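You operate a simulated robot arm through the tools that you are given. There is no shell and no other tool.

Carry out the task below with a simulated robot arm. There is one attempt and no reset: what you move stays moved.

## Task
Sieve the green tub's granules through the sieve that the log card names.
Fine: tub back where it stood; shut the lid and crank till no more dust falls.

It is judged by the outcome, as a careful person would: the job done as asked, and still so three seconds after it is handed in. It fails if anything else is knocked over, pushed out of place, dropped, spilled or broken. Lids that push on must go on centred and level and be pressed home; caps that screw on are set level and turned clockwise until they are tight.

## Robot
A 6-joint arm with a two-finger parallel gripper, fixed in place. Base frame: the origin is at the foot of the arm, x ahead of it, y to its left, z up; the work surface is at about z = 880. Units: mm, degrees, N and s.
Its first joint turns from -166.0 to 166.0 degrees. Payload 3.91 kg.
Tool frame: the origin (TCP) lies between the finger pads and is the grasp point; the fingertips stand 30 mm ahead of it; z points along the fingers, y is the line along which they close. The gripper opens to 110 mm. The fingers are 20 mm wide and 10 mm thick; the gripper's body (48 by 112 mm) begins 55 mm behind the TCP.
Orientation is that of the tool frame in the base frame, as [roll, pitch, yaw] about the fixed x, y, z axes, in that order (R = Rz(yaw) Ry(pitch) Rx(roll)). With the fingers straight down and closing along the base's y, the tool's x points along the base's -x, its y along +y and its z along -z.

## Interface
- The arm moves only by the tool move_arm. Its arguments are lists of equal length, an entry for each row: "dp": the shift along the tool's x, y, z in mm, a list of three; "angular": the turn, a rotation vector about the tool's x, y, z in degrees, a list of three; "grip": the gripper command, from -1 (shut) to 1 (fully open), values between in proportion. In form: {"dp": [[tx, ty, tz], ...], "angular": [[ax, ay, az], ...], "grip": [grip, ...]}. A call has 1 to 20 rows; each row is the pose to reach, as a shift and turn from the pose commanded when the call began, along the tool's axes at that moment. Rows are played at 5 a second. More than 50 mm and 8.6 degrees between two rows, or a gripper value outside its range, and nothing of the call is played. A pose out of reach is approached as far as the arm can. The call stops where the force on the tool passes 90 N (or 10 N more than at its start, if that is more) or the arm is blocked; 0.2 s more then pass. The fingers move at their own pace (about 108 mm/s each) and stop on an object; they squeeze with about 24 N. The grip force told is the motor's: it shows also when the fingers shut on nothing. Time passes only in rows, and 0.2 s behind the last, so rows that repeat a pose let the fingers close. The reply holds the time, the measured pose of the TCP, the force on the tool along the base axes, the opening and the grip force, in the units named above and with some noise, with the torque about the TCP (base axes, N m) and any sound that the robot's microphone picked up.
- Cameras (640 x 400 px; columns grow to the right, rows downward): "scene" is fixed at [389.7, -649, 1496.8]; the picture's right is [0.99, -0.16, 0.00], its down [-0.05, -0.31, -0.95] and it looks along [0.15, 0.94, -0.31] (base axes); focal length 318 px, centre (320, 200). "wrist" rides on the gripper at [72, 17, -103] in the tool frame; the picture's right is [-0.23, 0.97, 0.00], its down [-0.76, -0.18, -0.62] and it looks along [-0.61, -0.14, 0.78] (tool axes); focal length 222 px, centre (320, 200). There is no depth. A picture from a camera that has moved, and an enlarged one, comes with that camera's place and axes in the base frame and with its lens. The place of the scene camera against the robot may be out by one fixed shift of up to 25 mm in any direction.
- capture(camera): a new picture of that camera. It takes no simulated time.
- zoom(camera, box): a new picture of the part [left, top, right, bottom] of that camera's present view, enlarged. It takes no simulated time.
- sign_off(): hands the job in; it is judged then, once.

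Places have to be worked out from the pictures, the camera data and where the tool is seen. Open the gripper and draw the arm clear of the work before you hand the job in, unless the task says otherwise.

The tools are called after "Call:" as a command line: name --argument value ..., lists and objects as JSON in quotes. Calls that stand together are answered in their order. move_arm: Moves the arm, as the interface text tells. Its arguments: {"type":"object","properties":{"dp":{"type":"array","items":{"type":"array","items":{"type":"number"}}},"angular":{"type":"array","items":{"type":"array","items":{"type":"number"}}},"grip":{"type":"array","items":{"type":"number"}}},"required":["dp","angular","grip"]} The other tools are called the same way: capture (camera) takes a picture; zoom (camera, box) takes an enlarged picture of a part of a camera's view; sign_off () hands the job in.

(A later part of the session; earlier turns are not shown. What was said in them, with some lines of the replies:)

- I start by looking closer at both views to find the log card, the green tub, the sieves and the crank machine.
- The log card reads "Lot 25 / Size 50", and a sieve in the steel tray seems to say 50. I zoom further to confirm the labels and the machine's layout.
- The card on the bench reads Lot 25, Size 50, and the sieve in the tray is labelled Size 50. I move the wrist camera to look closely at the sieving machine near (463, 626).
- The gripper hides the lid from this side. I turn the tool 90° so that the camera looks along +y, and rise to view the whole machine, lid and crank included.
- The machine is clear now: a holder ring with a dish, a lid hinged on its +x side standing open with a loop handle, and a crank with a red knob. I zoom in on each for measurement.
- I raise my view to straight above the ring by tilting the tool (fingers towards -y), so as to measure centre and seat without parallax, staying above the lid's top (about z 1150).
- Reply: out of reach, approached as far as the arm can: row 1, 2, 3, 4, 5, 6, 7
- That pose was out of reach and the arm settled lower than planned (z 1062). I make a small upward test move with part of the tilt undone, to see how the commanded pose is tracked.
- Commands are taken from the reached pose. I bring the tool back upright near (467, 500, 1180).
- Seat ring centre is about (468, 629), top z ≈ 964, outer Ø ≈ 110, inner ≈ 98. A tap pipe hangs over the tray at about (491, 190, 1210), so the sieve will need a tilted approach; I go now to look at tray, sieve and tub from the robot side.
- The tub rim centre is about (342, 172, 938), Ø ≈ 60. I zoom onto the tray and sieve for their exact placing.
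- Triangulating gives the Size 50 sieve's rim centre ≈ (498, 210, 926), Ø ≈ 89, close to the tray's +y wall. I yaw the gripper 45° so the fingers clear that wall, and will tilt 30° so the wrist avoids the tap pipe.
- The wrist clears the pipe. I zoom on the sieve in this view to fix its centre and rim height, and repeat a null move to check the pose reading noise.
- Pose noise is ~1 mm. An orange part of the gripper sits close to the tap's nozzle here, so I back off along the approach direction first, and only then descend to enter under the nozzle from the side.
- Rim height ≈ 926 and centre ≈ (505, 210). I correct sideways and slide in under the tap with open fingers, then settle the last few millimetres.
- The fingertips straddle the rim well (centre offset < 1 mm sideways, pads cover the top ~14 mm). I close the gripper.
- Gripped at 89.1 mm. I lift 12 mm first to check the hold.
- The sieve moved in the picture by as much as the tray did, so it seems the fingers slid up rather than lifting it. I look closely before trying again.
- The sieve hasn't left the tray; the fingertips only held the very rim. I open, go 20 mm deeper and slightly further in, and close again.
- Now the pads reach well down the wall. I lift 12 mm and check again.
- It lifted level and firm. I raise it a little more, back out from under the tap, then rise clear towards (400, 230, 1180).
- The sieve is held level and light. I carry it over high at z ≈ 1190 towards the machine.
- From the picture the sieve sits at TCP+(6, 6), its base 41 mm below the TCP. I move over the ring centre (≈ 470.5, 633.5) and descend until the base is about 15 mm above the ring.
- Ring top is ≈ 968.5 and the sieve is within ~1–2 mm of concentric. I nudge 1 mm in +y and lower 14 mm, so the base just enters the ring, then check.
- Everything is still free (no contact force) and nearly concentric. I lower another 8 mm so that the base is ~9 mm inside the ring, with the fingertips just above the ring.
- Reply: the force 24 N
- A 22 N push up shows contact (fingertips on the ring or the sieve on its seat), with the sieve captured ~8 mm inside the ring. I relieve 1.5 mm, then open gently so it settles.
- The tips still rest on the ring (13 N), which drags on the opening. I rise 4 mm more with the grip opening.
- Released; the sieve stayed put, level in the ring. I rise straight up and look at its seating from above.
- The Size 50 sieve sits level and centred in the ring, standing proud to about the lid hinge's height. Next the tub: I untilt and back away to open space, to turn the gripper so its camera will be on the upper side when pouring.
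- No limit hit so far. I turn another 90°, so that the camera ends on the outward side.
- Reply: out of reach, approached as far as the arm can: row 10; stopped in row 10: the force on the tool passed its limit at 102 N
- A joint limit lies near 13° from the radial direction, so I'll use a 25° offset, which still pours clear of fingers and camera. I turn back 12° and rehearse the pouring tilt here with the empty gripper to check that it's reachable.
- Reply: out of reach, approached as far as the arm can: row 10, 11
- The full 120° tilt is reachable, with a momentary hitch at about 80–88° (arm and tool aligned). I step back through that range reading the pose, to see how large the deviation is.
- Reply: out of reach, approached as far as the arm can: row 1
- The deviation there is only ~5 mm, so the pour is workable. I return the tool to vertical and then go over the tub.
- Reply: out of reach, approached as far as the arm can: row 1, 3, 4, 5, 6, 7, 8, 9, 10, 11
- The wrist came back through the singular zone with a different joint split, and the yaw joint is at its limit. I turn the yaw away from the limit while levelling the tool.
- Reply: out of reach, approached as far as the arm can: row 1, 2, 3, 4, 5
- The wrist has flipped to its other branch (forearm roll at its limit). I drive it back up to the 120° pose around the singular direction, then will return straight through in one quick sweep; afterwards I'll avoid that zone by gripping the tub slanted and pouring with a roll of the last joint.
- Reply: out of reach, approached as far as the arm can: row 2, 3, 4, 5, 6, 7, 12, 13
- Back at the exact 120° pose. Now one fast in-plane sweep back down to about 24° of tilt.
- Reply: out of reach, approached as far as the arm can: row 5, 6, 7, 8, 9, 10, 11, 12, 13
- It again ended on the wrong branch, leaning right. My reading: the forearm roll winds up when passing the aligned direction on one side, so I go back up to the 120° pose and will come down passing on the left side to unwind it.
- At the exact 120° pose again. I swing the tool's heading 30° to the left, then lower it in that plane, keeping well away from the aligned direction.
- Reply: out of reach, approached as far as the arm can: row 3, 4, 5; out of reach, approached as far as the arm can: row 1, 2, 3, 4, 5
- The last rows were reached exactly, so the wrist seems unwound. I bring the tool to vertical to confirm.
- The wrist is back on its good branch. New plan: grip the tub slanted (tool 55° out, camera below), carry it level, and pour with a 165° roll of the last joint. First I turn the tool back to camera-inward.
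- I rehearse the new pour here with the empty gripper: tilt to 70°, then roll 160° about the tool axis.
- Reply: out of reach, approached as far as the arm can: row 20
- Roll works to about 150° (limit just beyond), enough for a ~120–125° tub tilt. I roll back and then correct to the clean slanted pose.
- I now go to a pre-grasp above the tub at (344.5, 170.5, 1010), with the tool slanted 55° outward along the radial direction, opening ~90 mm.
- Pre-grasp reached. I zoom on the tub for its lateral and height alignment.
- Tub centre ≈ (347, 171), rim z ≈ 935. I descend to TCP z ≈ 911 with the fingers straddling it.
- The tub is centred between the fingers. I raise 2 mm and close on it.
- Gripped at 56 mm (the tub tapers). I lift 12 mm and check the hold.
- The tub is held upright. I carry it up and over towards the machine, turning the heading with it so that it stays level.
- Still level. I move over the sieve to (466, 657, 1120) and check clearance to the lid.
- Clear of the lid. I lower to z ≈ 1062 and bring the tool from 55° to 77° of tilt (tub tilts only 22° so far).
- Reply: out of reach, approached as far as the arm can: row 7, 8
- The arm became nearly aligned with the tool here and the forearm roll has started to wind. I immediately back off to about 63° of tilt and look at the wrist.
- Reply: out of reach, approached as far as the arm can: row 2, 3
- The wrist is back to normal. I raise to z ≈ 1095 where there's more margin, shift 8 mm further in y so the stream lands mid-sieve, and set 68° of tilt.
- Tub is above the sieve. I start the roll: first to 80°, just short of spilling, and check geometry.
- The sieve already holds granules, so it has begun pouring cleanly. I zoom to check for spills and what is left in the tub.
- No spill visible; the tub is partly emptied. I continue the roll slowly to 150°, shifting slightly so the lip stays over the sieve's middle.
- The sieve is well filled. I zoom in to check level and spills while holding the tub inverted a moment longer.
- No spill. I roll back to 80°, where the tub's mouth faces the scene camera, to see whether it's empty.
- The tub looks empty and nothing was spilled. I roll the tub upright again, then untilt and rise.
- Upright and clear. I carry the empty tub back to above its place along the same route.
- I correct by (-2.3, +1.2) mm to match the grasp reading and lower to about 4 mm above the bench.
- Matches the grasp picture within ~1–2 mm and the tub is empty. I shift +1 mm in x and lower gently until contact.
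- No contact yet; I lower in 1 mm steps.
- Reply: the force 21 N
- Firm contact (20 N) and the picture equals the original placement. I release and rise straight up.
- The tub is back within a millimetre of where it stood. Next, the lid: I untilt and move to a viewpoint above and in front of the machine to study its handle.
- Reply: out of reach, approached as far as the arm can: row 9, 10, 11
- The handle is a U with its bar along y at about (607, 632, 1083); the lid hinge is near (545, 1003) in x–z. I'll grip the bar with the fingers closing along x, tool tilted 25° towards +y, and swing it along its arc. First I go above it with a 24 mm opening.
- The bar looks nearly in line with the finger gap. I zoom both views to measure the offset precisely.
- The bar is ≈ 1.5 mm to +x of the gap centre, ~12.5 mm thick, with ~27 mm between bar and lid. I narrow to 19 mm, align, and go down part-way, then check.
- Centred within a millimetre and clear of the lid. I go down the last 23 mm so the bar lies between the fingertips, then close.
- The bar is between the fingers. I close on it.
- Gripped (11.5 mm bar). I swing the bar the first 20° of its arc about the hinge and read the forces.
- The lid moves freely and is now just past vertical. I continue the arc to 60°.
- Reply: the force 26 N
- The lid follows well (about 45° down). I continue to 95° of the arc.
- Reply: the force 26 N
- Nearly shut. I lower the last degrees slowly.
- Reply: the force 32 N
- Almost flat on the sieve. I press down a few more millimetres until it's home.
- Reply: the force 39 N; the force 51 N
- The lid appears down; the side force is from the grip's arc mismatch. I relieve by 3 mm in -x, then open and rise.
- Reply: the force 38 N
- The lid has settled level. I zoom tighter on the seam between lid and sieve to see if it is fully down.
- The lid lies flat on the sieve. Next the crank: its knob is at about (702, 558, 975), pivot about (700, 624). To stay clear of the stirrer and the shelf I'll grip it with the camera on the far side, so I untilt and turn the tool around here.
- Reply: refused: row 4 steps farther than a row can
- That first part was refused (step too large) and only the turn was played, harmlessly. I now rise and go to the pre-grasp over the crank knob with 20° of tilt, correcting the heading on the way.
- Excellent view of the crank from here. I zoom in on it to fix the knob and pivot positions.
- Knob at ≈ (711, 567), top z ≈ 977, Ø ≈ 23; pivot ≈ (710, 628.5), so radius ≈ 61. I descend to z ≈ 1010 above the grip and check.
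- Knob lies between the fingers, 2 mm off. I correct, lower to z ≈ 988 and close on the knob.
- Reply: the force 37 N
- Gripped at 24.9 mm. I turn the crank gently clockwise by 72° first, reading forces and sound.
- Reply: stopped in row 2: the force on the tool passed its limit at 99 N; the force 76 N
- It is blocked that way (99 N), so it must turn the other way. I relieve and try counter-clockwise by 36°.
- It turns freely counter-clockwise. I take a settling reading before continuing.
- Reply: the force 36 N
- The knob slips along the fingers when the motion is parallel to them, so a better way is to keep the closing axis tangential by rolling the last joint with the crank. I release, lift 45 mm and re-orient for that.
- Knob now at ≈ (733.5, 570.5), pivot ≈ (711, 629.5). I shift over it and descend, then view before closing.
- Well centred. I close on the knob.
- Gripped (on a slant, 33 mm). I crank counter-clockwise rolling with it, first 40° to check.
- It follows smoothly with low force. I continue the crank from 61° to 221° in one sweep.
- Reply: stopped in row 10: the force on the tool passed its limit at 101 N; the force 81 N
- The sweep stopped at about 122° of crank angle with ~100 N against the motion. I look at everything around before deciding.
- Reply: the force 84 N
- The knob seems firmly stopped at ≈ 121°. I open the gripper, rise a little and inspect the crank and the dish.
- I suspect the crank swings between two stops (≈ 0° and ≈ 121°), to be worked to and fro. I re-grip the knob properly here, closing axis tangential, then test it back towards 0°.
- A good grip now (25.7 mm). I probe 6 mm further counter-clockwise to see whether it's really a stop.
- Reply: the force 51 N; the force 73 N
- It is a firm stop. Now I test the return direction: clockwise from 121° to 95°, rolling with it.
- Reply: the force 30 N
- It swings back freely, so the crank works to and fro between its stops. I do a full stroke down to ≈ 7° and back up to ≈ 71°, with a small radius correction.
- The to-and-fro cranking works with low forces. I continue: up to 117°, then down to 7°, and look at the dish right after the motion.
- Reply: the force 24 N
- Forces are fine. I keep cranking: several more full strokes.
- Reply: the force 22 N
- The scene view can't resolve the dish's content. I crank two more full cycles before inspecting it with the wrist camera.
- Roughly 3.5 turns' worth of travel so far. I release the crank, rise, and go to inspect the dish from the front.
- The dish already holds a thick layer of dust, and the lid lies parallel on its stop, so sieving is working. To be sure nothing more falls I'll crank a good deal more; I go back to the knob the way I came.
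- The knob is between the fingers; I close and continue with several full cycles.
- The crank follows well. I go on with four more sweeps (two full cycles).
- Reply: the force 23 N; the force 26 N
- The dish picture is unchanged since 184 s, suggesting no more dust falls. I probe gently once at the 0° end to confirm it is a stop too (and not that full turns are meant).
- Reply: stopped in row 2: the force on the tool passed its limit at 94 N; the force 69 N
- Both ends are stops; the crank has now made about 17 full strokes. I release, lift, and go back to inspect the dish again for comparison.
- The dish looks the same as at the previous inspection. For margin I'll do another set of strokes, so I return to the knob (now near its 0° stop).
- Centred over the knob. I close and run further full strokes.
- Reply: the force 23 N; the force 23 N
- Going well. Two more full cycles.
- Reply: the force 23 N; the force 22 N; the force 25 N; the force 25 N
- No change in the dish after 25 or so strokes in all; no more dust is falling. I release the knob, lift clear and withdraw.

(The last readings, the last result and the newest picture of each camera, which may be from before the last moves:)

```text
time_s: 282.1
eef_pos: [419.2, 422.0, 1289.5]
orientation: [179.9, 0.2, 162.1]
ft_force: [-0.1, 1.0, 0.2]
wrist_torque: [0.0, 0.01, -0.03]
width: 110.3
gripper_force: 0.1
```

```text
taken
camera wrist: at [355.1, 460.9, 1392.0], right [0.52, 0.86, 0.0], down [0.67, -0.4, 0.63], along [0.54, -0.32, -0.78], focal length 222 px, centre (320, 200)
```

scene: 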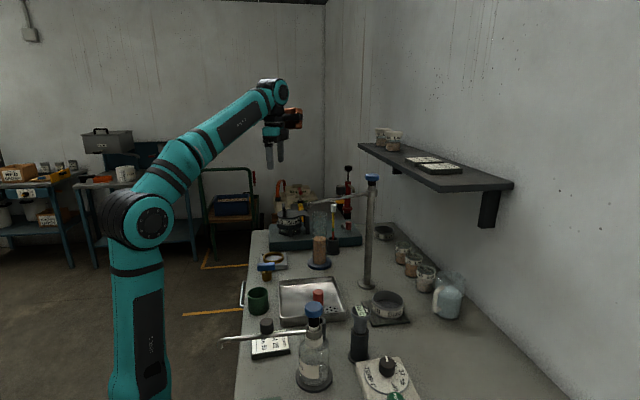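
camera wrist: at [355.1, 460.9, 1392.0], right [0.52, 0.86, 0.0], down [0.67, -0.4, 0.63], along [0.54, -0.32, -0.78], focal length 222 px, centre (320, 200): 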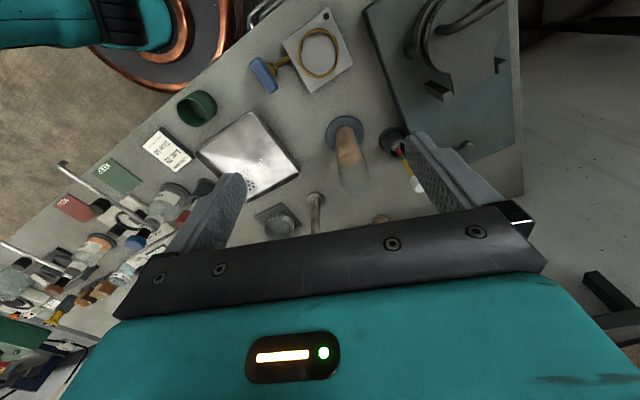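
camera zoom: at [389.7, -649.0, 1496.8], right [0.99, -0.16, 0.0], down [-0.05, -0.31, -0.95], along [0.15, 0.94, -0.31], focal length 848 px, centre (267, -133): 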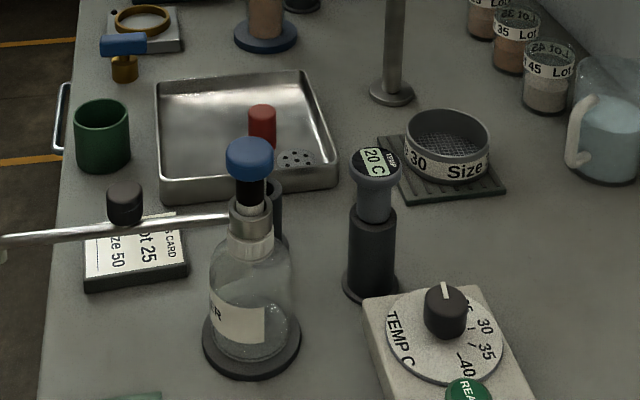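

Everything stands as it should: the tub is empty and back in place, and the lid is shut on the Size 50 sieve. The dust has collected in the dish, all other items are untouched, and the arm is withdrawn with the gripper open. I hand the job in.

Call:
sign_off

```text
The job is handed in.
```

I sieved the green tub's granules through the Size 50 sieve, which is the one the log card on the bench names (Lot 25, Size 50). I have handed the job in.

- **Pour:** I set the sieve in the machine's ring and emptied the tub into it. I saw no spill.
- **Tub:** It is back where it stood, within about a millimetre by the scene camera.
- **Lid:** It is shut. It sits level with an even gap of about 1–2 mm above the sieve rim, which I took to be its hinge stop. I did not press it further.
- **Crank:** It does not turn full circles. It swings about 120° between two firm stops, so I worked it to and fro for roughly 25 strokes.
- **Dust:** The dish holds a thick layer and looked the same in every view over about the last 90 seconds of cranking. I could not see the dust falling directly, so I judged it finished from that.

I lifted the sieve on the second try, because the fingers slipped off the rim the first time. It stayed in its tray and shifted about 2 mm. The last pictures show nothing else knocked over, moved or spilled. The arm is clear of the work with the gripper open.
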